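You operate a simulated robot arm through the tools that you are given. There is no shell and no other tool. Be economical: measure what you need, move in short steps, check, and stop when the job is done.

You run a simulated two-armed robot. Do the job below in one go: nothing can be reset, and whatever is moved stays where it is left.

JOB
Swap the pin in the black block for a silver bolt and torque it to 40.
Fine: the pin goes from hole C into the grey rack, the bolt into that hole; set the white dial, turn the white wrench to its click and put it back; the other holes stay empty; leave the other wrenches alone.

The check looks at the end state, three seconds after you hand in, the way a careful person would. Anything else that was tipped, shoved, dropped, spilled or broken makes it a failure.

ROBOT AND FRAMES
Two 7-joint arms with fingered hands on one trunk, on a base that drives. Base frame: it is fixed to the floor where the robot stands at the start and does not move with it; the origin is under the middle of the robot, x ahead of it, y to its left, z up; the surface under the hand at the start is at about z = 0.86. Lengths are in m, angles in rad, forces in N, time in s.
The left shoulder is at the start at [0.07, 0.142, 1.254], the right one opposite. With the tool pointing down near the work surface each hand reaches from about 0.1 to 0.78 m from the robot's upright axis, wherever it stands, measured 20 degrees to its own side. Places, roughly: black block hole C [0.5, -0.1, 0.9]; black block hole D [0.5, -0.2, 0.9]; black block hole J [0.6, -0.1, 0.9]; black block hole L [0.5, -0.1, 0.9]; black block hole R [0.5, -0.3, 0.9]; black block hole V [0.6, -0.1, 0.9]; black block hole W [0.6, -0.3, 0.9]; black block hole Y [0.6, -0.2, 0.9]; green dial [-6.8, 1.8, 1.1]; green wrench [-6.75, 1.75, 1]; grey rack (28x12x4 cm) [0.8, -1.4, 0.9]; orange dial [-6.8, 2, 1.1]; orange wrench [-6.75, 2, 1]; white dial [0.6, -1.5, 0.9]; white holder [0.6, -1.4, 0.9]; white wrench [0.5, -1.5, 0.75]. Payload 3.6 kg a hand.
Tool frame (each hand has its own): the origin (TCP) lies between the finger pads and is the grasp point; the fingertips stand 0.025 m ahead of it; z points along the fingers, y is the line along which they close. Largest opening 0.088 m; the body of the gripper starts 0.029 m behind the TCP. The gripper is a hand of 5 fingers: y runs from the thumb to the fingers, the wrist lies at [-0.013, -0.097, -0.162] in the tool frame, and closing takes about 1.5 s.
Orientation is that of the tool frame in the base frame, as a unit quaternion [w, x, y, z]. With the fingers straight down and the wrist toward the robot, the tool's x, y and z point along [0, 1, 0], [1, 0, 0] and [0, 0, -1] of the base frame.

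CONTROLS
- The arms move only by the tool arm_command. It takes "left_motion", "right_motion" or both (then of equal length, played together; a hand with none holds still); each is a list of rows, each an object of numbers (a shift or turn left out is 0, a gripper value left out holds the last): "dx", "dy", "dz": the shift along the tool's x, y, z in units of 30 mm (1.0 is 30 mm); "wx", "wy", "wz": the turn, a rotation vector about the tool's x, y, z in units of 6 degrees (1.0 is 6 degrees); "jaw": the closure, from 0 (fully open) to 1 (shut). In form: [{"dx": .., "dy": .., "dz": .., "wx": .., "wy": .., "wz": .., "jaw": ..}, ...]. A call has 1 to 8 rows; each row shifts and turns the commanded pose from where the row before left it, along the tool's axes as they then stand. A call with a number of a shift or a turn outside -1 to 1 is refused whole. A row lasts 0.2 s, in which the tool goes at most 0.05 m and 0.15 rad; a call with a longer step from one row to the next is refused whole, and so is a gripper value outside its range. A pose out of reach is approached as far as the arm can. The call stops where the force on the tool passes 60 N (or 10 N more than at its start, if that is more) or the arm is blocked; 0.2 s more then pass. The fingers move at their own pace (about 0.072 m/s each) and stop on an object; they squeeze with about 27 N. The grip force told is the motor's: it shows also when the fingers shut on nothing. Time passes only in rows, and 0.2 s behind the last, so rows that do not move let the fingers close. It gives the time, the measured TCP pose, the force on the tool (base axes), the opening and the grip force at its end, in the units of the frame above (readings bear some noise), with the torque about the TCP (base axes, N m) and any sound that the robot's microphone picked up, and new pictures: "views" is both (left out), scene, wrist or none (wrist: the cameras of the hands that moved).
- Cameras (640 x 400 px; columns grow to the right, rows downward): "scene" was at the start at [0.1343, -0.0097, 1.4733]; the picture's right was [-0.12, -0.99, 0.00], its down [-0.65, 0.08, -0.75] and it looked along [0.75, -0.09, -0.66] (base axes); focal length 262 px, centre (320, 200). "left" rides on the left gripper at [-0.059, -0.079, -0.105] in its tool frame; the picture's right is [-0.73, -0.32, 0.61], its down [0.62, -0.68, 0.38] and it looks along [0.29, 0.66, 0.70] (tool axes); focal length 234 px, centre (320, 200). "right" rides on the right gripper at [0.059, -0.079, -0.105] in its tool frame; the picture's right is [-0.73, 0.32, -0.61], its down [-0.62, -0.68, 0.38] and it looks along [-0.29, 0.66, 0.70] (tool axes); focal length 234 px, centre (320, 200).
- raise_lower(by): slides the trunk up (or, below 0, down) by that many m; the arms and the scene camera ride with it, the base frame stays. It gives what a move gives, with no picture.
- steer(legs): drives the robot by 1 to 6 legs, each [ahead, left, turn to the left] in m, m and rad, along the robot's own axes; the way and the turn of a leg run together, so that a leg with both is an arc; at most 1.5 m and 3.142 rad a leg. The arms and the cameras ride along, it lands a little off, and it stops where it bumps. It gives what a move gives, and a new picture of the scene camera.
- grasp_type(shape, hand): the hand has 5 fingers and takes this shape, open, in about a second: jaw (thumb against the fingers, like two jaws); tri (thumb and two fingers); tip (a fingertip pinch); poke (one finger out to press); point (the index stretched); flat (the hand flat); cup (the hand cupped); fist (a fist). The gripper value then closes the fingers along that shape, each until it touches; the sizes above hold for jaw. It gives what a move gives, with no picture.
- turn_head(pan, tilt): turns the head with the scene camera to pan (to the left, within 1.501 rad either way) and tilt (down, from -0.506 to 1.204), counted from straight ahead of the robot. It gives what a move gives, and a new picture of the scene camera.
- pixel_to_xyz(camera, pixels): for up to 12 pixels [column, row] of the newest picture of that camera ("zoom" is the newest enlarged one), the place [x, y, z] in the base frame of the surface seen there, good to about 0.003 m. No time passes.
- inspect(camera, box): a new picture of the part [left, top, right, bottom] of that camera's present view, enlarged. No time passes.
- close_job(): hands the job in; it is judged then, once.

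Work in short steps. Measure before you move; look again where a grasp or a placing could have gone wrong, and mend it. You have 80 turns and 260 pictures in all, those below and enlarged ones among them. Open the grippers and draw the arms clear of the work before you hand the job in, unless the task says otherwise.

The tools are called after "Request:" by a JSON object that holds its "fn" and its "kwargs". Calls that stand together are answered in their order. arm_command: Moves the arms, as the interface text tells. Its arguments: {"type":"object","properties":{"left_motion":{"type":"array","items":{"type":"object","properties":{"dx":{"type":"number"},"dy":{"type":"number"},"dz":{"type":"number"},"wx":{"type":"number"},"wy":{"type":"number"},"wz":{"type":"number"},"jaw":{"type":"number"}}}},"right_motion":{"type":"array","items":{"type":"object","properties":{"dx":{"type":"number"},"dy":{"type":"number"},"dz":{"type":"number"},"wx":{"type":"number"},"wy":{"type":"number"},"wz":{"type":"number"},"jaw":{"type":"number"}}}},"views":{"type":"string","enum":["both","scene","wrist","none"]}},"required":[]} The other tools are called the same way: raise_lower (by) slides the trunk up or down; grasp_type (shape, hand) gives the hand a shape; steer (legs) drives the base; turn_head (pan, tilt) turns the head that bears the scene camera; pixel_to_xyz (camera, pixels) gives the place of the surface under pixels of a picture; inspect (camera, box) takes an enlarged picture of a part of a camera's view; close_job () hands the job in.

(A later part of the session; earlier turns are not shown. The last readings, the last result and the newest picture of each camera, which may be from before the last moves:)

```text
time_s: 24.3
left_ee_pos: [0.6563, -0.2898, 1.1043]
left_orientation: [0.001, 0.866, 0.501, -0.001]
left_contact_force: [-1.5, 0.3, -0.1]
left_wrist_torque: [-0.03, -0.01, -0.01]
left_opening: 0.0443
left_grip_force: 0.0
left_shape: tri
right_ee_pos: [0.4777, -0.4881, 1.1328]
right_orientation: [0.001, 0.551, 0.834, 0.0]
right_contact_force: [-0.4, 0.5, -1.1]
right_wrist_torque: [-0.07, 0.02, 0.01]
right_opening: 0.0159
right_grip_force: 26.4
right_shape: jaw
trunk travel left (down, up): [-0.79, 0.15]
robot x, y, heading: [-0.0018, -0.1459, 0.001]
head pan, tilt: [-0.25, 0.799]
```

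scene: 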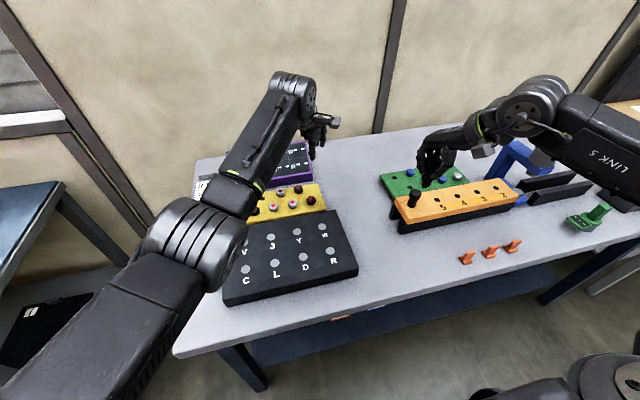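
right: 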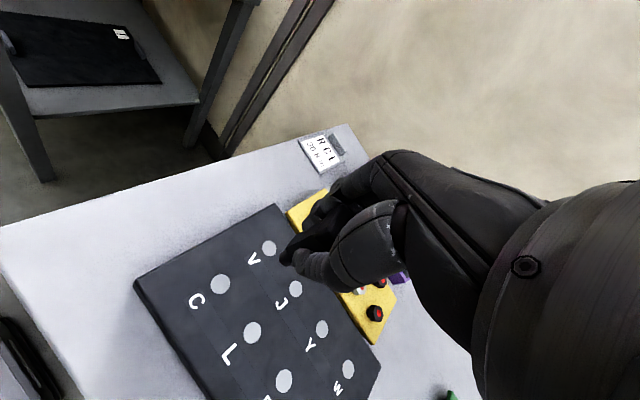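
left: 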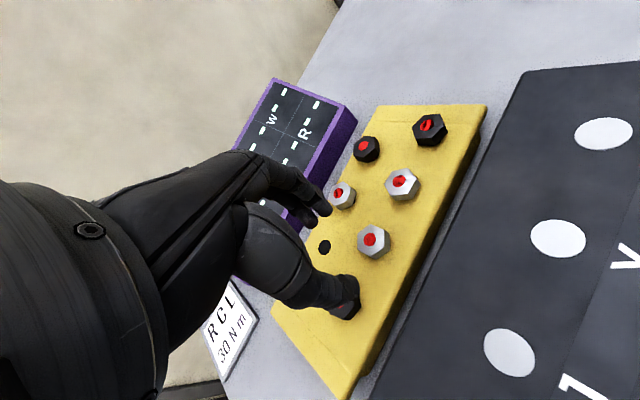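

I move the left hand over the bolt and down to z≈0.98.

Request:
{"fn": "arm_command", "kwargs": {"left_motion": [{"dx": 0.95, "dy": -0.49}, {"dx": 0.95, "dy": -0.49}, {"dx": 0.95, "dy": -0.49}, {"dx": 0.95, "dy": -0.49}, {"dz": 1}, {"dz": 1}, {"dz": 1}, {"dz": 1}], "views": "both"}}

Request:
{"fn": "inspect", "kwargs": {"camera": "left", "box": [240, 160, 460, 320]}}

Request:
{"fn": "inspect", "kwargs": {"camera": "scene", "box": [230, 130, 350, 220]}}

```text
time_s: 26.1
left_ee_pos: [0.6618, -0.1646, 0.9801]
left_orientation: [0.0, 0.866, 0.5, 0.001]
left_contact_force: [-0.8, 0.0, 0.6]
left_wrist_torque: [0.02, -0.01, 0.0]
left_opening: 0.0445
left_grip_force: 0.1
left_shape: tri
right_ee_pos: [0.4789, -0.4897, 1.1333]
right_orientation: [0.0, 0.553, 0.833, 0.0]
right_contact_force: [0.1, 0.1, -0.9]
right_wrist_torque: [0.02, 0.02, -0.03]
right_opening: 0.0157
right_grip_force: 27.0
right_shape: jaw
trunk travel left (down, up): [-0.79, 0.15]
robot x, y, heading: [-0.0002, -0.1476, 0.0]
head pan, tilt: [-0.25, 0.799]
```

scene: 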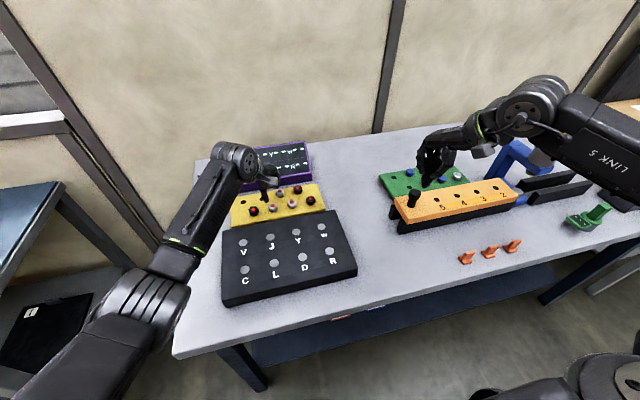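
left: 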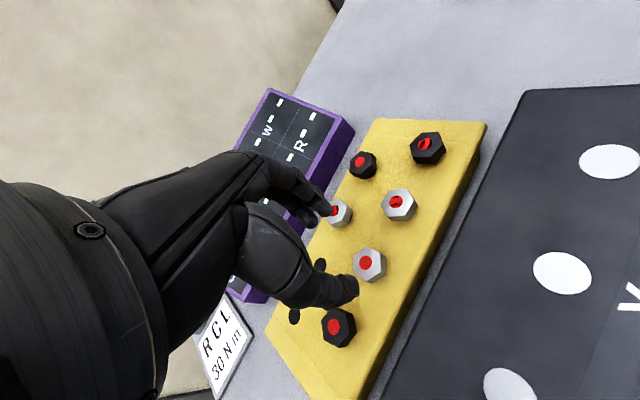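

```text
2.50 times, centred on (350, 240) of left
```

zoom: 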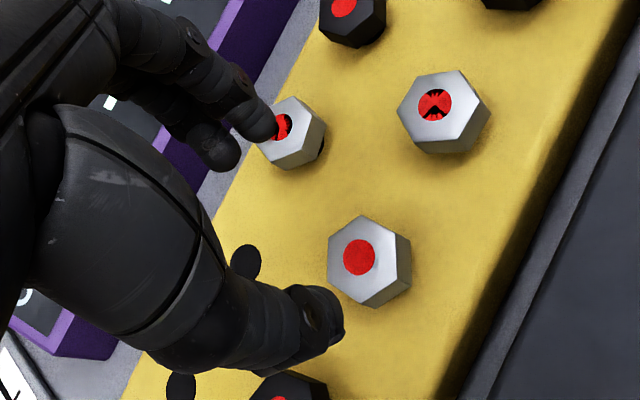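

```text
4.44 times, centred on (290, 175) of scene
```

zoom: 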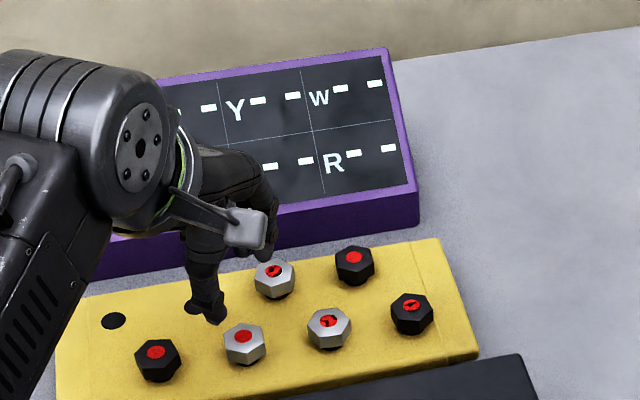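

Alignment is good (bolt at left px (366,263), expected (366,260)). I narrow a bit and descend to z≈0.922, watching force.

Request:
{"fn": "arm_command", "kwargs": {"left_motion": [{"jaw": 0.57}, {"dz": 0.6}, {"dz": 0.6}, {"dz": 0.4}, {"dz": 0.35}, {}], "views": "both"}}

Request:
{"fn": "inspect", "kwargs": {"camera": "left", "box": [240, 160, 460, 320]}}

Request:
{"fn": "inspect", "kwargs": {"camera": "scene", "box": [230, 150, 350, 230]}}

```text
time_s: 27.5
left_ee_pos: [0.6615, -0.1636, 0.9256]
left_orientation: [0.0, 0.866, 0.501, -0.001]
left_contact_force: [-0.2, -0.9, -1.3]
left_wrist_torque: [0.03, 0.02, 0.0]
left_opening: 0.038
left_grip_force: 0.0
left_shape: tri
right_ee_pos: [0.4788, -0.4912, 1.1326]
right_orientation: [0.0, 0.552, 0.834, 0.0]
right_contact_force: [1.2, 0.1, -1.3]
right_wrist_torque: [-0.01, -0.01, 0.0]
right_opening: 0.0159
right_grip_force: 26.6
right_shape: jaw
trunk travel left (down, up): [-0.79, 0.15]
robot x, y, heading: [-0.0014, -0.1472, 0.001]
head pan, tilt: [-0.25, 0.799]
```

scene: 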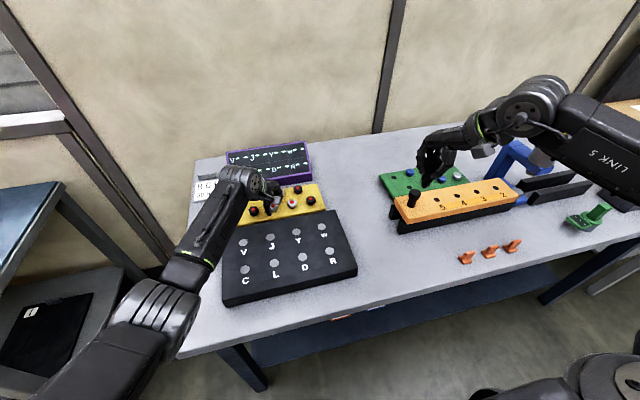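
left: 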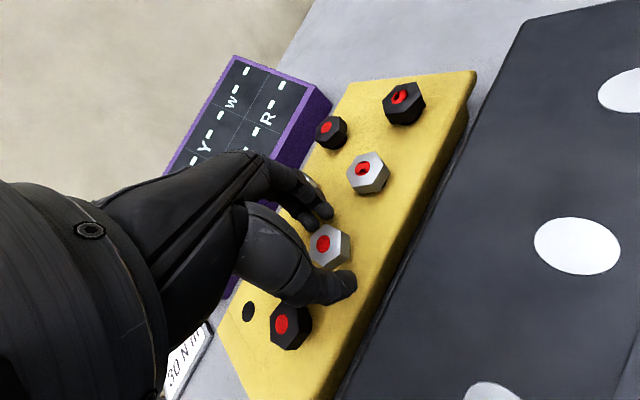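

```text
2.50 times, centred on (350, 240) of left
```

zoom: 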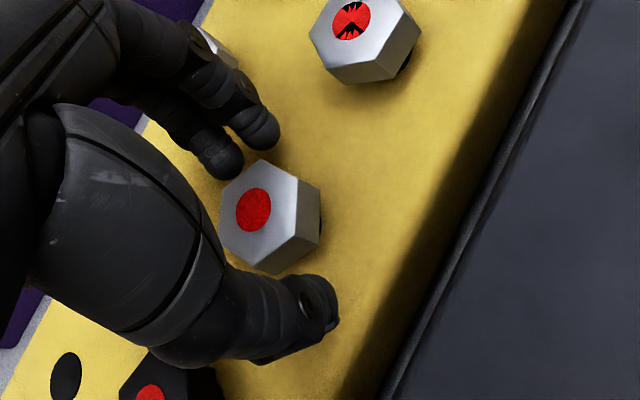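

```text
5.00 times, centred on (290, 190) of scene
```

zoom: 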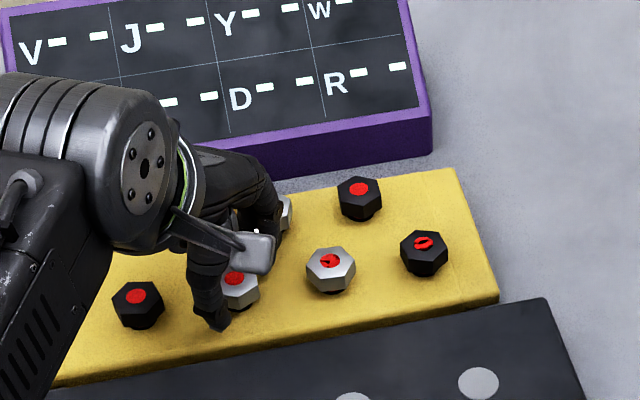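

The bolt is between the pads, neighbours clear. I lower 3 mm and close.

Request:
{"fn": "arm_command", "kwargs": {"left_motion": [{"dz": 0.12}, {"jaw": 1}, {}, {}, {}, {}, {}, {}], "views": "wrist"}}

Request:
{"fn": "inspect", "kwargs": {"camera": "left", "box": [240, 160, 460, 320]}}

```text
time_s: 29.3
left_ee_pos: [0.6618, -0.1639, 0.9209]
left_orientation: [-0.001, 0.866, 0.501, 0.0]
left_contact_force: [0.2, 0.3, 0.0]
left_wrist_torque: [0.02, 0.0, 0.0]
left_opening: 0.0197
left_grip_force: 27.1
left_shape: tri
right_ee_pos: [0.4776, -0.4894, 1.1323]
right_orientation: [0.0, 0.553, 0.833, 0.001]
right_contact_force: [-0.3, 0.8, -1.5]
right_wrist_torque: [0.04, 0.01, -0.06]
right_opening: 0.0155
right_grip_force: 26.4
right_shape: jaw
trunk travel left (down, up): [-0.79, 0.15]
robot x, y, heading: [-0.0008, -0.1465, 0.002]
head pan, tilt: [-0.25, 0.799]
```

left: 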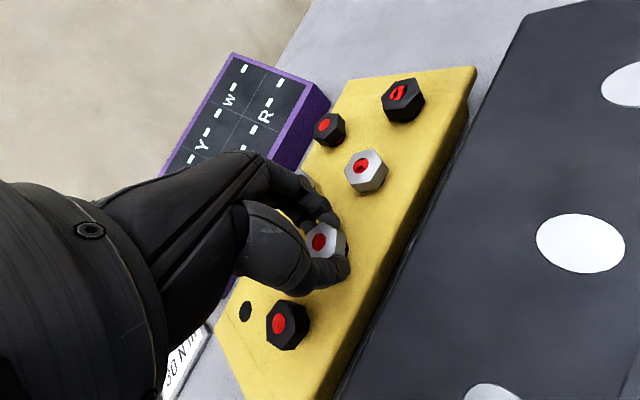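

```text
2.50 times, centred on (350, 240) of left
```

zoom: 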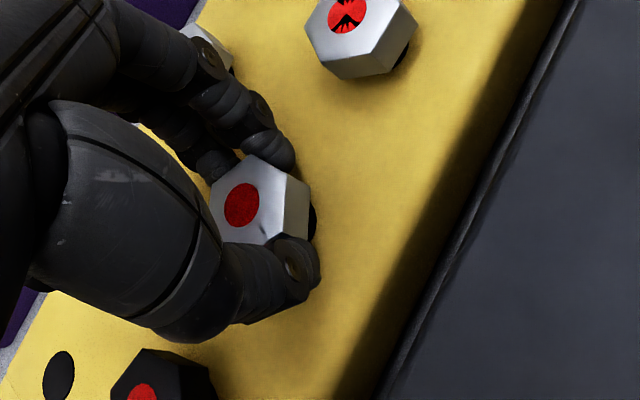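

Gripped at 19.7 mm. I lift the bolt clear.

Request:
{"fn": "arm_command", "kwargs": {"left_motion": [{"dz": -0.4}, {"dz": -0.6}, {"dz": -1}, {"dz": -1}, {"dz": -1}], "views": "both"}}

Request:
{"fn": "inspect", "kwargs": {"camera": "left", "box": [240, 160, 460, 320]}}

Request:
{"fn": "inspect", "kwargs": {"camera": "scene", "box": [220, 140, 340, 220]}}

```text
time_s: 30.5
left_ee_pos: [0.6629, -0.1633, 1.041]
left_orientation: [0.0, 0.866, 0.501, 0.0]
left_contact_force: [-0.2, 0.2, -0.9]
left_wrist_torque: [0.0, -0.03, 0.03]
left_opening: 0.0192
left_grip_force: 26.6
left_shape: tri
right_ee_pos: [0.4786, -0.4905, 1.1318]
right_orientation: [0.0, 0.552, 0.834, 0.0]
right_contact_force: [0.0, 0.3, -0.2]
right_wrist_torque: [-0.01, 0.0, -0.02]
right_opening: 0.0156
right_grip_force: 27.3
right_shape: jaw
trunk travel left (down, up): [-0.79, 0.15]
robot x, y, heading: [-0.0011, -0.1507, 0.004]
head pan, tilt: [-0.25, 0.799]
```

scene: 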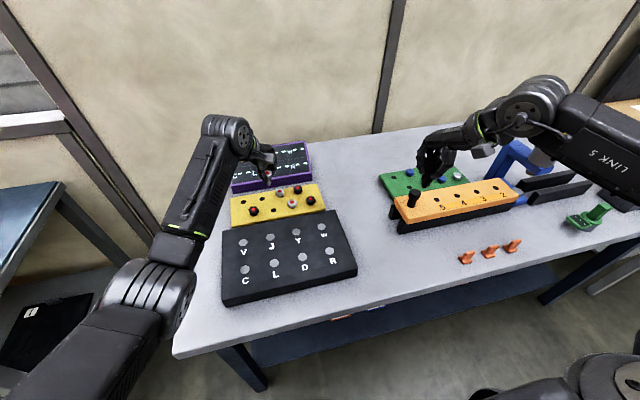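
left: 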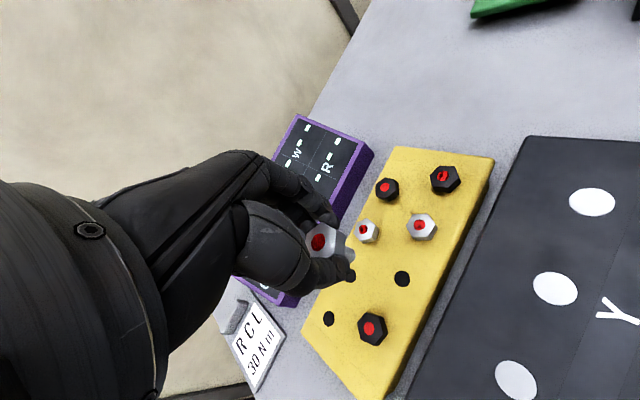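

```text
2.50 times, centred on (350, 240) of left
```

zoom: 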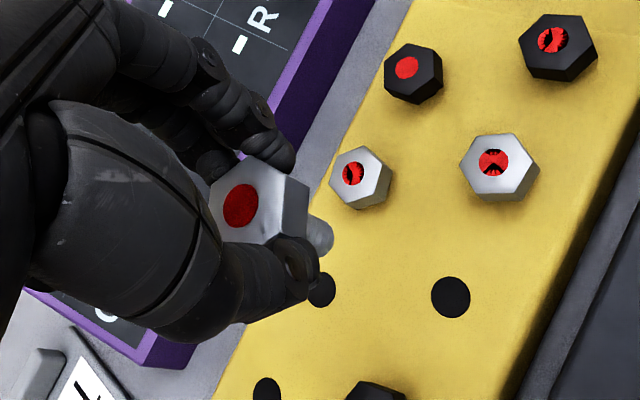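

```text
5.00 times, centred on (280, 180) of scene
```

zoom: 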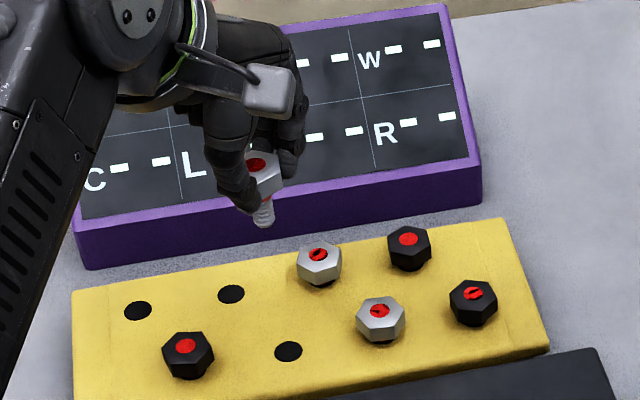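

The bolt is held with its shank down. I re-measure the vacated tray hole and hole C from here for calibration.

Request:
{"fn": "pixel_to_xyz", "kwargs": {"camera": "zoom", "pixels": [[288, 351], [274, 351], [302, 351], [263, 222], [266, 205], [262, 166]]}}

Request:
{"fn": "inspect", "kwargs": {"camera": "scene", "box": [225, 225, 305, 285]}}

Request:
{"fn": "pixel_to_xyz", "kwargs": {"camera": "zoom", "pixels": [[155, 352], [120, 352], [190, 352], [155, 325], [155, 380], [390, 306]]}}

```text
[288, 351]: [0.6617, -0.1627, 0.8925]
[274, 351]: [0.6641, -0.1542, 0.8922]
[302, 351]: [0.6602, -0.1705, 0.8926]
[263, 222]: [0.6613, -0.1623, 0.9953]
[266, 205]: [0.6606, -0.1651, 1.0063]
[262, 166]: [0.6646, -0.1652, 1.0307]
```

```text
6.67 times, centred on (265, 255) of scene
```

zoom: 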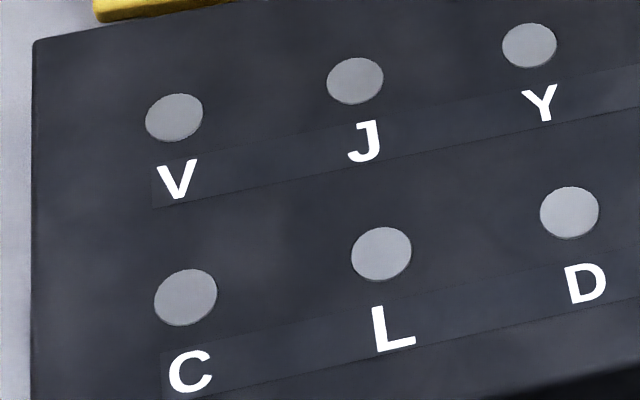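

```text
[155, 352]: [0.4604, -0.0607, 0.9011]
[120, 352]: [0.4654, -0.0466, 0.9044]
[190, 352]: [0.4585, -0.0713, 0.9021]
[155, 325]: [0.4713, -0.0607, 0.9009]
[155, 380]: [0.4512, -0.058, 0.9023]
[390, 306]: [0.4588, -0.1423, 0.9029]
```

Request:
{"fn": "pixel_to_xyz", "kwargs": {"camera": "zoom", "pixels": [[186, 297], [157, 299], [215, 294], [186, 271], [186, 322], [381, 253], [174, 117]]}}

```text
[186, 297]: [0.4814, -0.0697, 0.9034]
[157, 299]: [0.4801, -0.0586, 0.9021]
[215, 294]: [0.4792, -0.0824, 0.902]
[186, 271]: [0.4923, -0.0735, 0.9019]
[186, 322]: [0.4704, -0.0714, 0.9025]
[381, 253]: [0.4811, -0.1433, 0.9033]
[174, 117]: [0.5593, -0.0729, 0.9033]
```

Hole C ≈ (0.4806,-0.0712). I carry the bolt there at height.

Request:
{"fn": "arm_command", "kwargs": {"left_motion": [{"dx": -0.05, "dy": -0.96}, {"dx": -0.05, "dy": -0.96}, {"dx": -0.06, "dy": -0.97}, {"dx": -0.06, "dy": -0.97}, {"dx": -0.06, "dy": -0.97}, {"dx": -0.06, "dy": -0.97}, {"dx": -0.06, "dy": -0.96}, {}], "views": "both"}}

Request:
{"fn": "arm_command", "kwargs": {"left_motion": [{}, {}], "views": "none"}}

Request:
{"fn": "inspect", "kwargs": {"camera": "scene", "box": [205, 190, 315, 280]}}

```text
time_s: 32.3
left_ee_pos: [0.4789, -0.0721, 1.0386]
left_orientation: [0.0, 0.866, 0.5, -0.001]
left_contact_force: [0.0, -0.7, -0.7]
left_wrist_torque: [0.0, -0.02, -0.03]
left_opening: 0.0191
left_grip_force: 27.1
left_shape: tri
right_ee_pos: [0.4788, -0.4907, 1.1316]
right_orientation: [0.0, 0.552, 0.834, -0.001]
right_contact_force: [-0.8, -0.6, -0.2]
right_wrist_torque: [0.0, -0.01, 0.02]
right_opening: 0.0156
right_grip_force: 27.3
right_shape: jaw
trunk travel left (down, up): [-0.79, 0.15]
robot x, y, heading: [-0.0012, -0.1495, -0.003]
head pan, tilt: [-0.25, 0.799]
```

scene: 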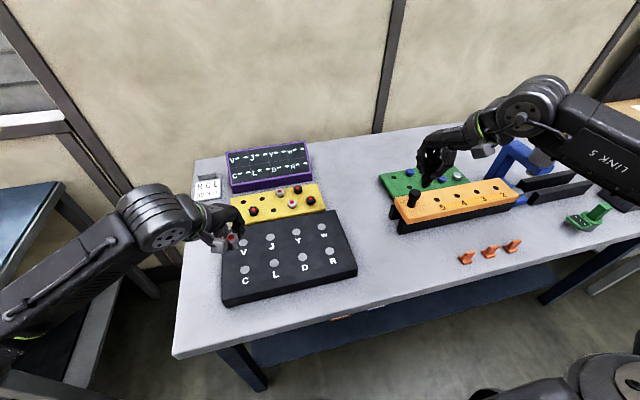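
left: 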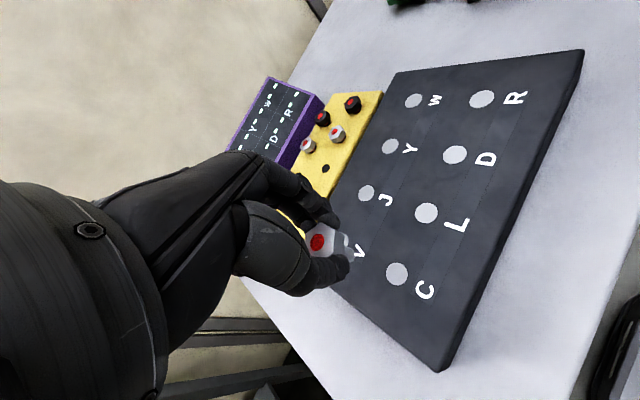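

```text
time_s: 32.9
left_ee_pos: [0.479, -0.0723, 1.0394]
left_orientation: [0.0, 0.866, 0.5, 0.0]
left_contact_force: [0.1, 0.7, -0.4]
left_wrist_torque: [0.02, -0.01, -0.02]
left_opening: 0.0191
left_grip_force: 26.8
left_shape: tri
right_ee_pos: [0.4796, -0.4904, 1.132]
right_orientation: [0.0, 0.552, 0.834, 0.0]
right_contact_force: [1.0, -1.4, -1.3]
right_wrist_torque: [0.01, 0.03, 0.01]
right_opening: 0.0156
right_grip_force: 27.2
right_shape: jaw
trunk travel left (down, up): [-0.79, 0.15]
robot x, y, heading: [0.0028, -0.1444, -0.002]
head pan, tilt: [-0.25, 0.799]
```

```text
4.44 times, centred on (260, 235) of scene
```

zoom: 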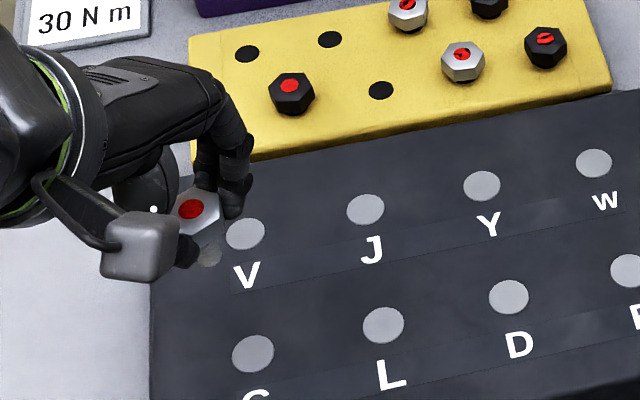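

Request:
{"fn": "inspect", "kwargs": {"camera": "left", "box": [290, 210, 430, 310]}}

Request:
{"fn": "pixel_to_xyz", "kwargs": {"camera": "zoom", "pixels": [[490, 288], [125, 147], [250, 190], [285, 215]]}}

```text
4.00 times, centred on (360, 260) of left
```

zoom: 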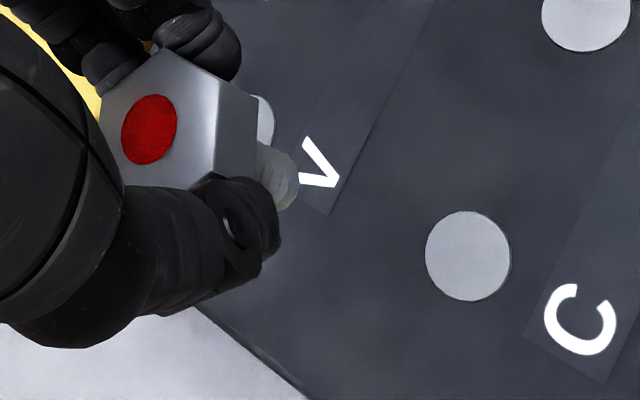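

```text
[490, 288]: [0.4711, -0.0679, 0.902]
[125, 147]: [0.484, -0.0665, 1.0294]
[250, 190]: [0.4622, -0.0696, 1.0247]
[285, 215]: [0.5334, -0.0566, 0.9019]
```

Hole C is right under the TCP axis (left px (397,273.7) vs predicted (397.5,273.4)). I descend until the shank tip is just above the hole and look.

Request:
{"fn": "arm_command", "kwargs": {"left_motion": [{"dx": 0.02, "dy": 0.03, "dz": 0.9}, {"dz": 0.9}, {"dz": 0.9}, {}], "views": "scene"}}

Request:
{"fn": "inspect", "kwargs": {"camera": "scene", "box": [205, 220, 285, 290]}}

Request:
{"fn": "inspect", "kwargs": {"camera": "left", "box": [280, 210, 440, 310]}}

```text
time_s: 33.9
left_ee_pos: [0.4808, -0.0714, 0.9599]
left_orientation: [0.001, 0.866, 0.5, 0.0]
left_contact_force: [-0.3, 0.3, -0.6]
left_wrist_torque: [-0.01, 0.01, 0.03]
left_opening: 0.0192
left_grip_force: 26.9
left_shape: tri
right_ee_pos: [0.4778, -0.4907, 1.1321]
right_orientation: [0.0, 0.552, 0.834, 0.0]
right_contact_force: [-0.6, 0.2, -0.5]
right_wrist_torque: [-0.01, 0.01, 0.0]
right_opening: 0.0157
right_grip_force: 26.8
right_shape: jaw
trunk travel left (down, up): [-0.79, 0.15]
robot x, y, heading: [0.0031, -0.1496, -0.002]
head pan, tilt: [-0.25, 0.799]
```

scene: 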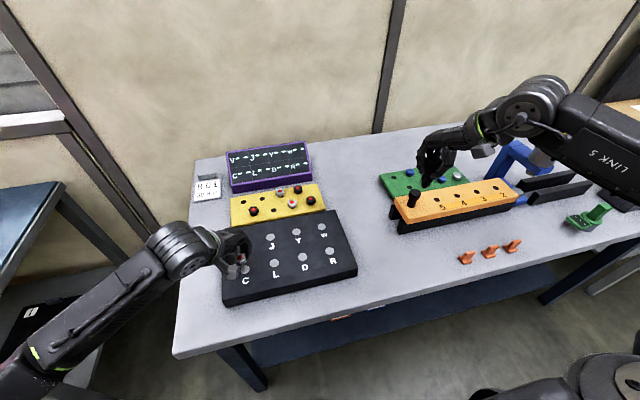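

```text
5.71 times, centred on (245, 255) of scene
```

zoom: 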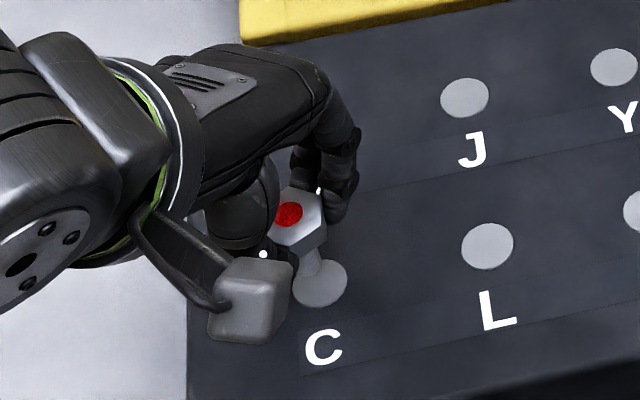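

```text
4.00 times, centred on (360, 260) of left
```

zoom: 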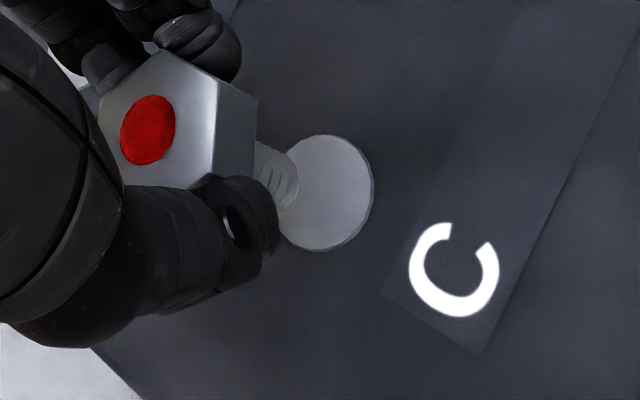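

The shank tip hovers over disc C in both views within ~2 mm. I apply a tiny correction and lower slowly.

Request:
{"fn": "arm_command", "kwargs": {"left_motion": [{"dx": -0.03, "dy": -0.02, "dz": 0.15}, {"dz": 0.2}, {"dz": 0.2}, {"dz": 0.2}, {}], "views": "scene"}}

Request:
{"fn": "inspect", "kwargs": {"camera": "scene", "box": [205, 220, 285, 290]}}

Request:
{"fn": "inspect", "kwargs": {"camera": "left", "box": [280, 210, 440, 310]}}

```text
time_s: 35.1
left_ee_pos: [0.4811, -0.0721, 0.9383]
left_orientation: [0.0, 0.866, 0.5, 0.0]
left_contact_force: [-1.8, 0.3, -0.5]
left_wrist_torque: [0.02, 0.02, 0.0]
left_opening: 0.019
left_grip_force: 27.2
left_shape: tri
right_ee_pos: [0.478, -0.4901, 1.1318]
right_orientation: [0.0, 0.552, 0.834, -0.001]
right_contact_force: [-0.8, -0.1, -1.7]
right_wrist_torque: [0.0, -0.01, 0.04]
right_opening: 0.0157
right_grip_force: 26.8
right_shape: jaw
trunk travel left (down, up): [-0.79, 0.15]
robot x, y, heading: [0.0008, -0.1473, 0.002]
head pan, tilt: [-0.25, 0.799]
```

scene: 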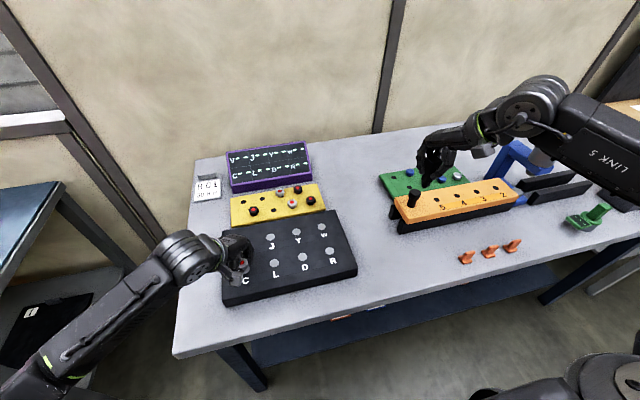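

```text
5.71 times, centred on (245, 255) of scene
```

zoom: 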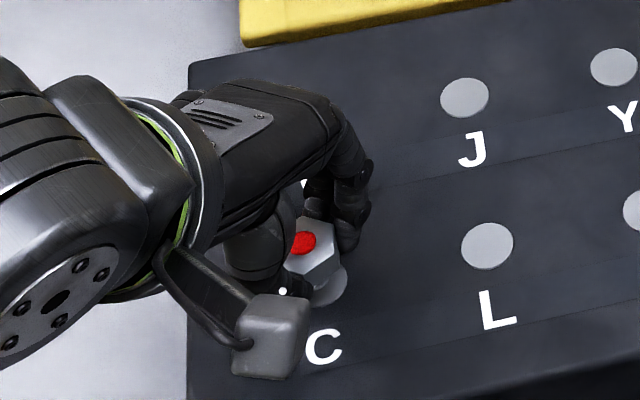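

```text
4.00 times, centred on (360, 260) of left
```

zoom: 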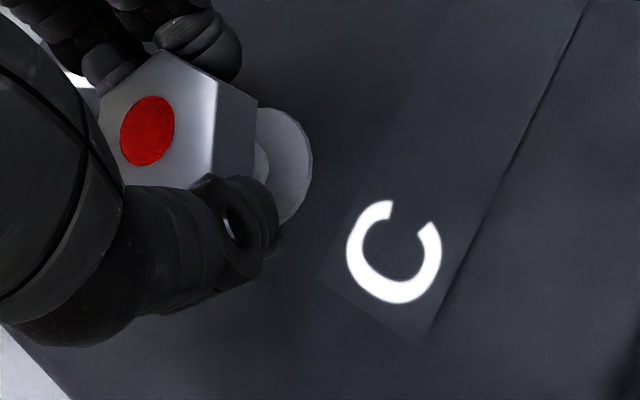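

No force: the shank is ~10 mm into the hole. I lower until the fingertips almost touch the block.

Request:
{"fn": "arm_command", "kwargs": {"left_motion": [{"dz": 0.15}, {"dz": 0.15}, {}, {}], "views": "none"}}

Request:
{"fn": "inspect", "kwargs": {"camera": "left", "box": [280, 210, 440, 310]}}

```text
time_s: 36.1
left_ee_pos: [0.4796, -0.0727, 0.9298]
left_orientation: [0.0, 0.865, 0.501, 0.0]
left_contact_force: [0.1, 1.1, 4.6]
left_wrist_torque: [0.01, -0.1, 0.01]
left_opening: 0.0193
left_grip_force: 26.8
left_shape: tri
right_ee_pos: [0.4781, -0.4907, 1.133]
right_orientation: [0.0, 0.552, 0.834, 0.0]
right_contact_force: [-0.1, 0.2, -0.2]
right_wrist_torque: [-0.03, 0.02, 0.01]
right_opening: 0.0156
right_grip_force: 27.3
right_shape: jaw
trunk travel left (down, up): [-0.79, 0.15]
robot x, y, heading: [-0.0012, -0.1477, -0.002]
head pan, tilt: [-0.25, 0.799]
```

```text
4.00 times, centred on (360, 260) of left
```

zoom: 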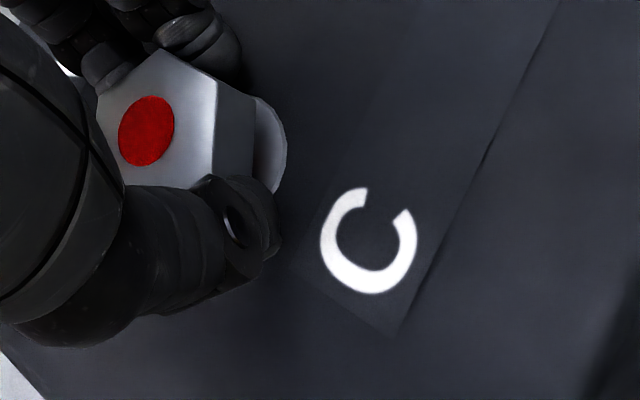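

Slight contact (4.6 N). I release by opening modestly and look.

Request:
{"fn": "arm_command", "kwargs": {"left_motion": [{"jaw": 0.5}, {}, {}, {}], "views": "none"}}

Request:
{"fn": "arm_command", "kwargs": {"left_motion": [{"dz": -0.5}, {"dz": -1}, {"dz": -1}, {"dz": -1}, {"dz": -1}], "views": "both"}}

Request:
{"fn": "inspect", "kwargs": {"camera": "scene", "box": [215, 220, 285, 290]}}

Request:
{"fn": "inspect", "kwargs": {"camera": "left", "box": [320, 210, 480, 310]}}

```text
time_s: 37.1
left_ee_pos: [0.48, -0.0729, 0.93]
left_orientation: [-0.001, 0.866, 0.5, 0.0]
left_contact_force: [0.6, -0.4, 0.8]
left_wrist_torque: [-0.01, 0.01, 0.01]
left_opening: 0.0435
left_grip_force: 0.1
left_shape: tri
right_ee_pos: [0.479, -0.4908, 1.1317]
right_orientation: [0.0, 0.551, 0.834, 0.0]
right_contact_force: [0.1, -0.6, 0.1]
right_wrist_torque: [0.01, 0.02, 0.0]
right_opening: 0.0157
right_grip_force: 27.0
right_shape: jaw
trunk travel left (down, up): [-0.79, 0.15]
robot x, y, heading: [0.0004, -0.1436, -0.001]
head pan, tilt: [-0.25, 0.799]
```

```text
time_s: 38.3
left_ee_pos: [0.4809, -0.0719, 1.0638]
left_orientation: [0.0, 0.866, 0.5, 0.001]
left_contact_force: [0.0, -0.4, 0.5]
left_wrist_torque: [0.0, 0.0, -0.01]
left_opening: 0.0437
left_grip_force: 0.1
left_shape: tri
right_ee_pos: [0.4794, -0.4917, 1.1316]
right_orientation: [-0.001, 0.552, 0.834, 0.0]
right_contact_force: [-0.4, -0.1, -1.6]
right_wrist_torque: [-0.01, 0.01, 0.03]
right_opening: 0.0158
right_grip_force: 26.8
right_shape: jaw
trunk travel left (down, up): [-0.79, 0.15]
robot x, y, heading: [0.0018, -0.1449, -0.003]
head pan, tilt: [-0.25, 0.799]
```

scene: 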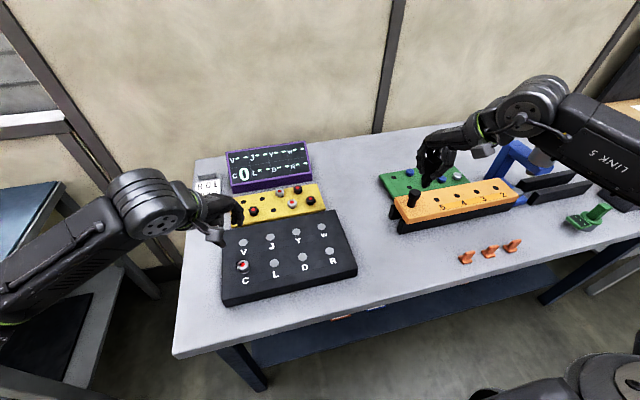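
left: 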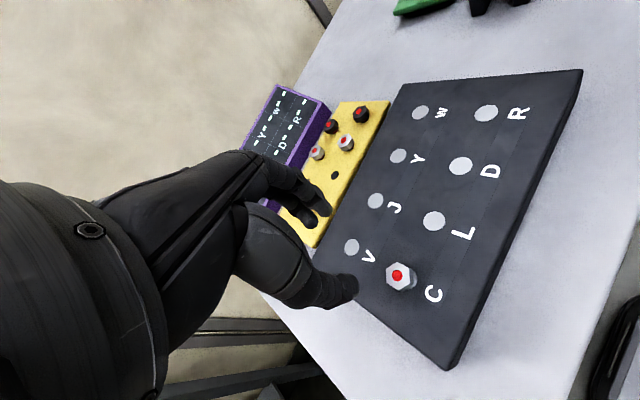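

```text
5.71 times, centred on (250, 255) of scene
```

zoom: 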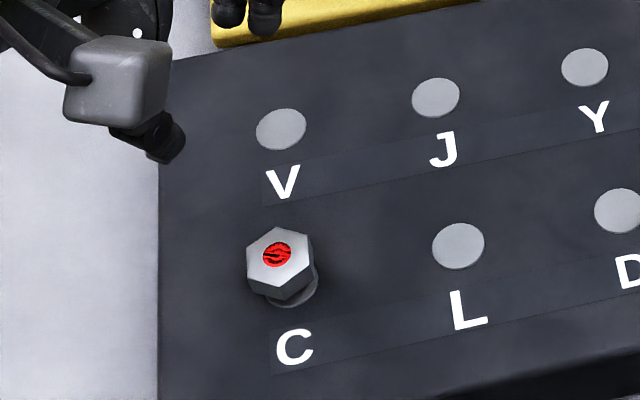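

```text
4.00 times, centred on (400, 260) of left
```

zoom: 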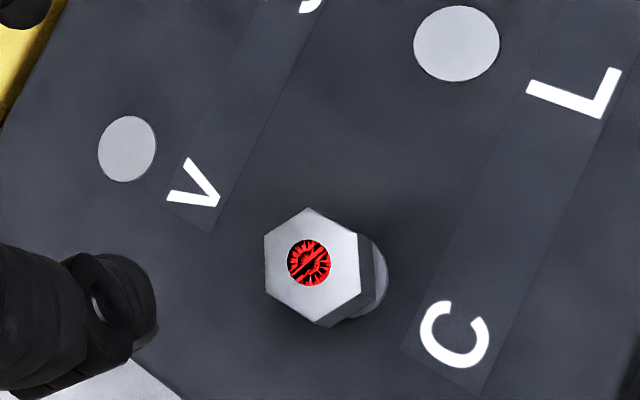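

The bolt is seated; the display now shows C "0" (the seal breaks on use). I withdraw the left arm and raise the right arm before driving.

Request:
{"fn": "arm_command", "kwargs": {"left_motion": [{"dz": -1}, {"dz": -1}, {"dz": -1}, {"dz": -1}, {"dz": -0.5, "dy": -0.8}, {"dy": -0.8}, {"dy": -0.8}, {"dy": -0.8}], "right_motion": [{"dz": -1}, {"dz": -1}, {"dz": -1}, {"dz": -1}, {"dy": -0.5}, {"dy": -0.5}, {"dy": -0.5}, {}], "views": "none"}}

Request:
{"fn": "turn_head", "kwargs": {"pan": -0.9, "tilt": 0.6}}

```text
time_s: 40.1
left_ee_pos: [0.3958, -0.0215, 1.2002]
left_orientation: [0.0, 0.866, 0.5, 0.0]
left_contact_force: [0.0, 0.1, -0.1]
left_wrist_torque: [0.02, 0.0, 0.0]
left_opening: 0.0437
left_grip_force: 0.0
left_shape: tri
right_ee_pos: [0.436, -0.5034, 1.253]
right_orientation: [0.0, 0.554, 0.833, -0.001]
right_contact_force: [0.1, 0.1, -0.7]
right_wrist_torque: [-0.01, -0.01, -0.01]
right_opening: 0.0156
right_grip_force: 27.5
right_shape: jaw
right hand out of reach, approached as far as the arm can: row 7
trunk travel left (down, up): [-0.79, 0.15]
robot x, y, heading: [-0.0037, -0.1487, 0.002]
head pan, tilt: [-0.25, 0.799]
```

```text
time_s: 41.1
left_ee_pos: [0.3979, -0.0232, 1.2007]
left_orientation: [0.0, 0.866, 0.5, 0.0]
left_contact_force: [0.4, 0.6, -0.3]
left_wrist_torque: [0.01, 0.0, 0.0]
left_opening: 0.044
left_grip_force: 0.1
left_shape: tri
right_ee_pos: [0.4363, -0.5039, 1.2528]
right_orientation: [0.0, 0.554, 0.833, 0.0]
right_contact_force: [-1.3, 0.2, -0.6]
right_wrist_torque: [-0.01, -0.02, 0.04]
right_opening: 0.0157
right_grip_force: 27.6
right_shape: jaw
trunk travel left (down, up): [-0.79, 0.15]
robot x, y, heading: [-0.0011, -0.1499, 0.0]
head pan, tilt: [-0.901, 0.6]
```

scene: 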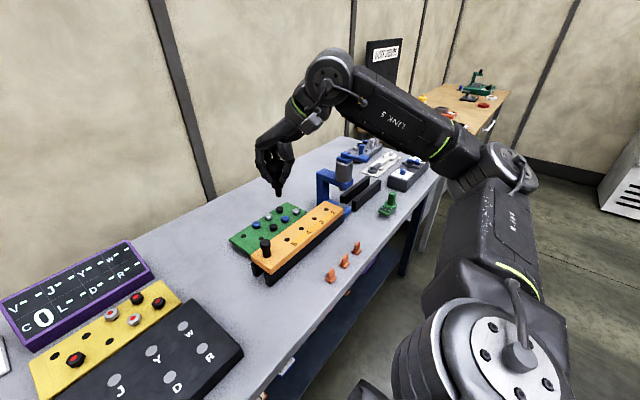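

The way along the table is clear. I drive 1.0 m right.

Request:
{"fn": "steer", "kwargs": {"legs": [[0, -0.5, 0], [0, -0.5, 0]]}}

Request:
{"fn": "turn_head", "kwargs": {"pan": -0.35, "tilt": 0.85}}

```text
time_s: 46.6
left_ee_pos: [0.3937, -1.0281, 1.1995]
left_orientation: [0.0, 0.87, 0.493, 0.0]
left_contact_force: [-0.2, -0.4, 0.1]
left_wrist_torque: [0.02, 0.0, 0.01]
left_opening: 0.0436
left_grip_force: 0.0
left_shape: tri
right_ee_pos: [0.4247, -1.5098, 1.2535]
right_orientation: [0.001, 0.561, 0.828, -0.001]
right_contact_force: [0.2, -0.7, -0.8]
right_wrist_torque: [-0.02, 0.0, 0.01]
right_opening: 0.0156
right_grip_force: 26.7
right_shape: jaw
trunk travel left (down, up): [-0.79, 0.15]
robot x, y, heading: [-0.0079, -1.1466, -0.016]
head pan, tilt: [-0.901, 0.6]
```

scene: 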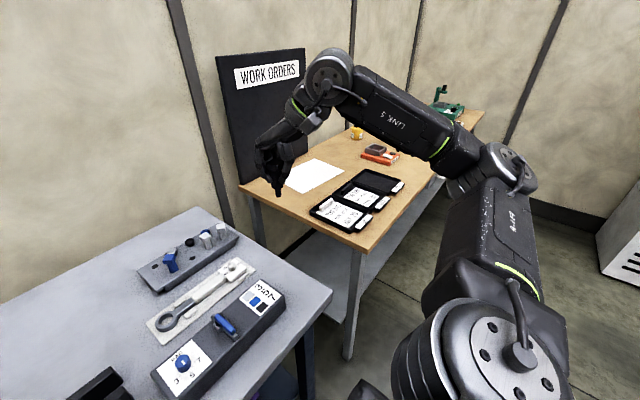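

```text
time_s: 47.6
left_ee_pos: [0.3929, -1.0295, 1.1994]
left_orientation: [0.0, 0.87, 0.493, -0.001]
left_contact_force: [0.3, 0.1, 0.2]
left_wrist_torque: [-0.01, 0.0, -0.04]
left_opening: 0.0435
left_grip_force: 0.0
left_shape: tri
right_ee_pos: [0.4247, -1.5104, 1.2546]
right_orientation: [0.0, 0.562, 0.827, 0.0]
right_contact_force: [0.1, -0.5, -0.4]
right_wrist_torque: [0.0, 0.02, 0.02]
right_opening: 0.0159
right_grip_force: 27.0
right_shape: jaw
trunk travel left (down, up): [-0.79, 0.15]
robot x, y, heading: [-0.0022, -1.1444, -0.021]
head pan, tilt: [-0.351, 0.85]
```

scene: 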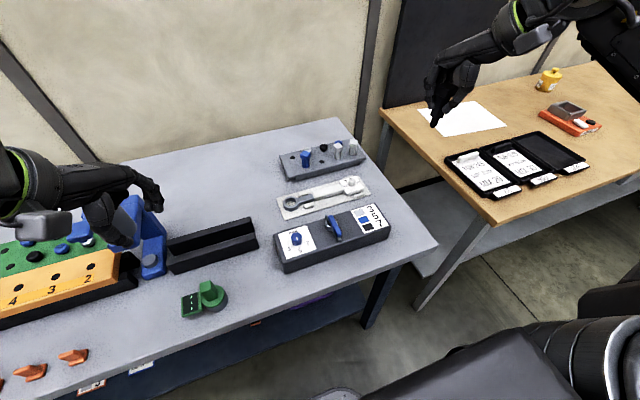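

Request:
{"fn": "inspect", "kwargs": {"camera": "scene", "box": [260, 130, 400, 220]}}

Request:
{"fn": "inspect", "kwargs": {"camera": "scene", "box": [260, 195, 400, 280]}}

Request:
{"fn": "inspect", "kwargs": {"camera": "scene", "box": [60, 260, 400, 400]}}

```text
4.44 times, centred on (330, 175) of scene
```

zoom: 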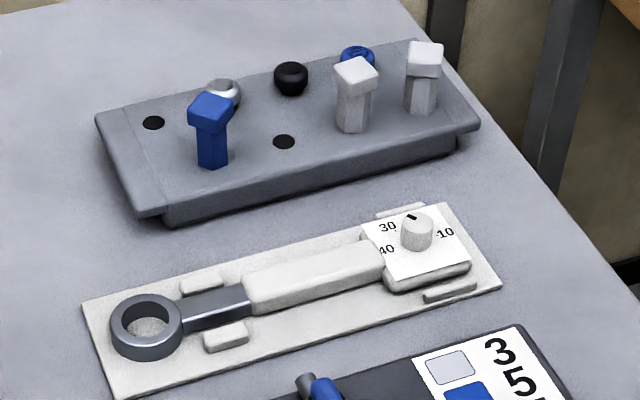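

```text
4.57 times, centred on (330, 238) of scene
```

zoom: 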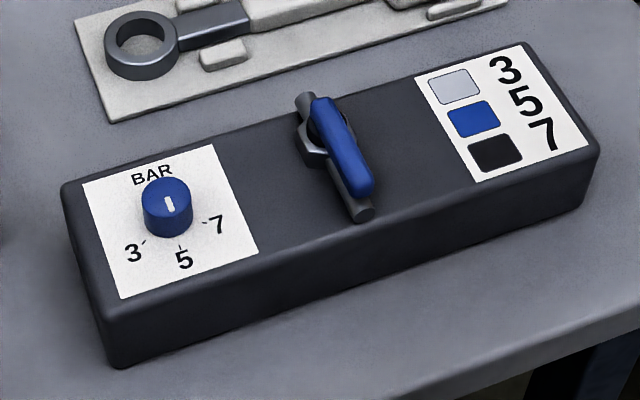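

```text
1.88 times, centred on (230, 330) of scene
```

zoom: 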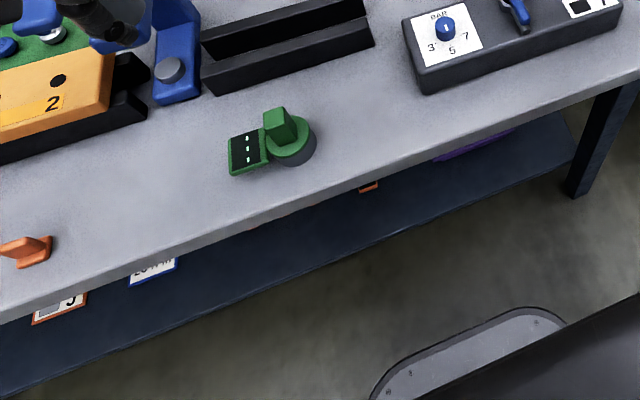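

The white wrench lies in its holder with a dial on its handle; the rack has empty holes at zoom1 (153,123) and (284,142). I measure.

Request:
{"fn": "inspect", "kwargs": {"camera": "scene", "box": [260, 130, 400, 220]}}

Request:
{"fn": "pixel_to_xyz", "kwargs": {"camera": "zoom", "pixels": [[153, 123], [284, 142], [211, 108], [225, 88], [357, 70], [290, 70], [355, 130], [260, 165], [213, 165], [127, 150], [465, 120], [280, 205]]}}

Request:
{"fn": "pixel_to_xyz", "kwargs": {"camera": "zoom", "pixels": [[148, 328], [115, 318], [178, 318], [215, 305], [260, 285], [320, 268], [380, 250], [416, 230], [392, 218], [388, 252], [444, 232], [437, 207]]}}

Request:
{"fn": "inspect", "kwargs": {"camera": "scene", "box": [335, 165, 375, 205]}}

```text
4.44 times, centred on (330, 175) of scene
```

zoom: 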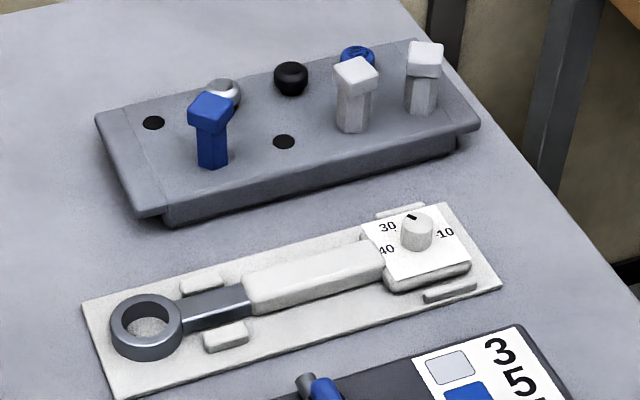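

```text
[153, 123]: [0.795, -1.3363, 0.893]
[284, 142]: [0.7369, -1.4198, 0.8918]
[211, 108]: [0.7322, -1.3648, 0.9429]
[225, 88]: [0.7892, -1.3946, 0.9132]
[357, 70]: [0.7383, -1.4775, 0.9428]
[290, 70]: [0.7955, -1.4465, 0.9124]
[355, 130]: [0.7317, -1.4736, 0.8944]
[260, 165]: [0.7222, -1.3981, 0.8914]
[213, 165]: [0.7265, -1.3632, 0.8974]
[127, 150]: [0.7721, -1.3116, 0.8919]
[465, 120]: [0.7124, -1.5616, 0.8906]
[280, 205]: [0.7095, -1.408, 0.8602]
```

```text
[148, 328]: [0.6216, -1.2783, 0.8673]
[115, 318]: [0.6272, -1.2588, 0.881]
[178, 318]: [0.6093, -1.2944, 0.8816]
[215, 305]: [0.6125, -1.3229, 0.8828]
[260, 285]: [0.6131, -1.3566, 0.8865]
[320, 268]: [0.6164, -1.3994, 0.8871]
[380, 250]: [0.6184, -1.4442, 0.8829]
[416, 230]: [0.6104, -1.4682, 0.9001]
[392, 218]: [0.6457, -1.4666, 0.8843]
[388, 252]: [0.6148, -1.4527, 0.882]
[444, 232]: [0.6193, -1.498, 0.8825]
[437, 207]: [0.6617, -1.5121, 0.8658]
```

```text
10.00 times, centred on (355, 185) of scene
```

zoom: 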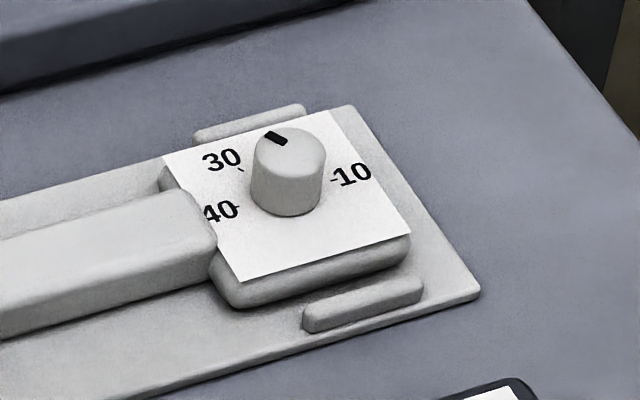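

Request:
{"fn": "inspect", "kwargs": {"camera": "right", "box": [240, 160, 400, 300]}}

Request:
{"fn": "inspect", "kwargs": {"camera": "scene", "box": [400, 0, 560, 140]}}

```text
2.86 times, centred on (320, 230) of right
```

zoom: 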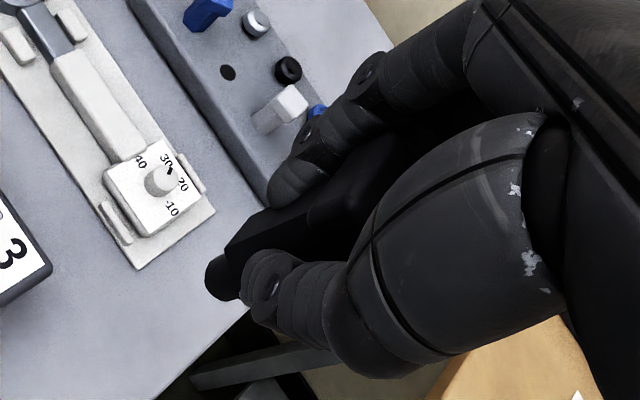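

```text
2.86 times, centred on (480, 70) of scene
```

zoom: 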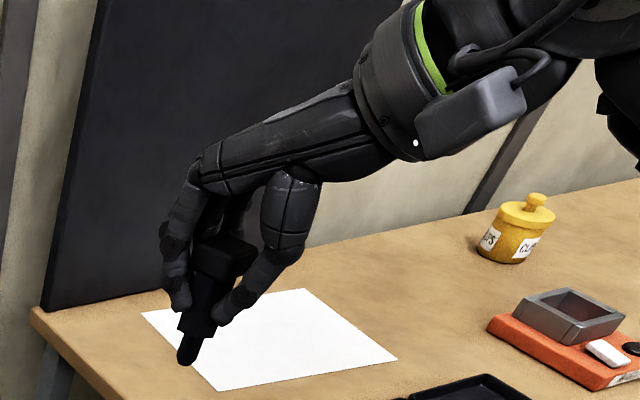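

I check how much room there is ahead of the base (table edge and robot body) by looking down.

Request:
{"fn": "turn_head", "kwargs": {"pan": -0.2, "tilt": 1.2}}

Request:
{"fn": "pixel_to_xyz", "kwargs": {"camera": "scene", "pixels": [[100, 200], [200, 200], [320, 200], [320, 260], [320, 300], [320, 340], [320, 380], [450, 200], [450, 260], [250, 300], [380, 300], [320, 150]]}}

```text
time_s: 48.4
left_ee_pos: [0.3923, -1.0286, 1.1998]
left_orientation: [0.001, 0.87, 0.493, 0.0]
left_contact_force: [-0.5, -0.2, 0.3]
left_wrist_torque: [0.0, 0.01, -0.01]
left_opening: 0.0436
left_grip_force: 0.0
left_shape: tri
right_ee_pos: [0.4247, -1.5107, 1.2525]
right_orientation: [0.001, 0.562, 0.827, 0.0]
right_contact_force: [0.2, 1.1, -1.2]
right_wrist_torque: [0.02, -0.02, 0.01]
right_opening: 0.0156
right_grip_force: 27.2
right_shape: jaw
trunk travel left (down, up): [-0.79, 0.15]
robot x, y, heading: [-0.0077, -1.1481, -0.019]
head pan, tilt: [-0.201, 1.201]
```

scene: 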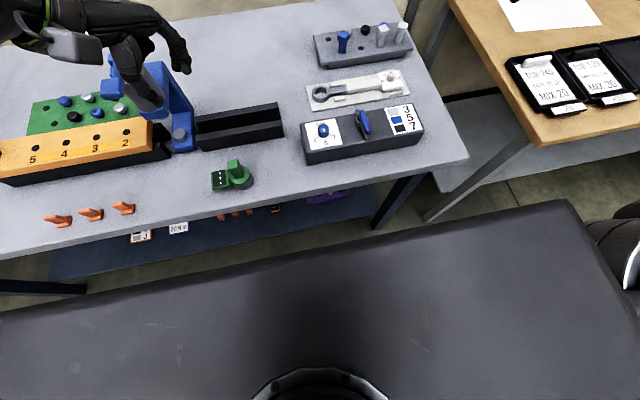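

```text
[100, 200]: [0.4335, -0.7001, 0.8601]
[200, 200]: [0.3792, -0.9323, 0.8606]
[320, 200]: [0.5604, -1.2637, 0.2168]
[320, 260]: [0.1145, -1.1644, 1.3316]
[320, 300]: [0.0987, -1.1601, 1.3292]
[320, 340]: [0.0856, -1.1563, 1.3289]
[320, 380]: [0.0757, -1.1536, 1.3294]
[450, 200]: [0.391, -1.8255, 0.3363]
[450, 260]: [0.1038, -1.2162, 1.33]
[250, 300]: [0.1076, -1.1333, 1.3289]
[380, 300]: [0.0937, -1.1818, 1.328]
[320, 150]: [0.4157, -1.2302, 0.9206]
```

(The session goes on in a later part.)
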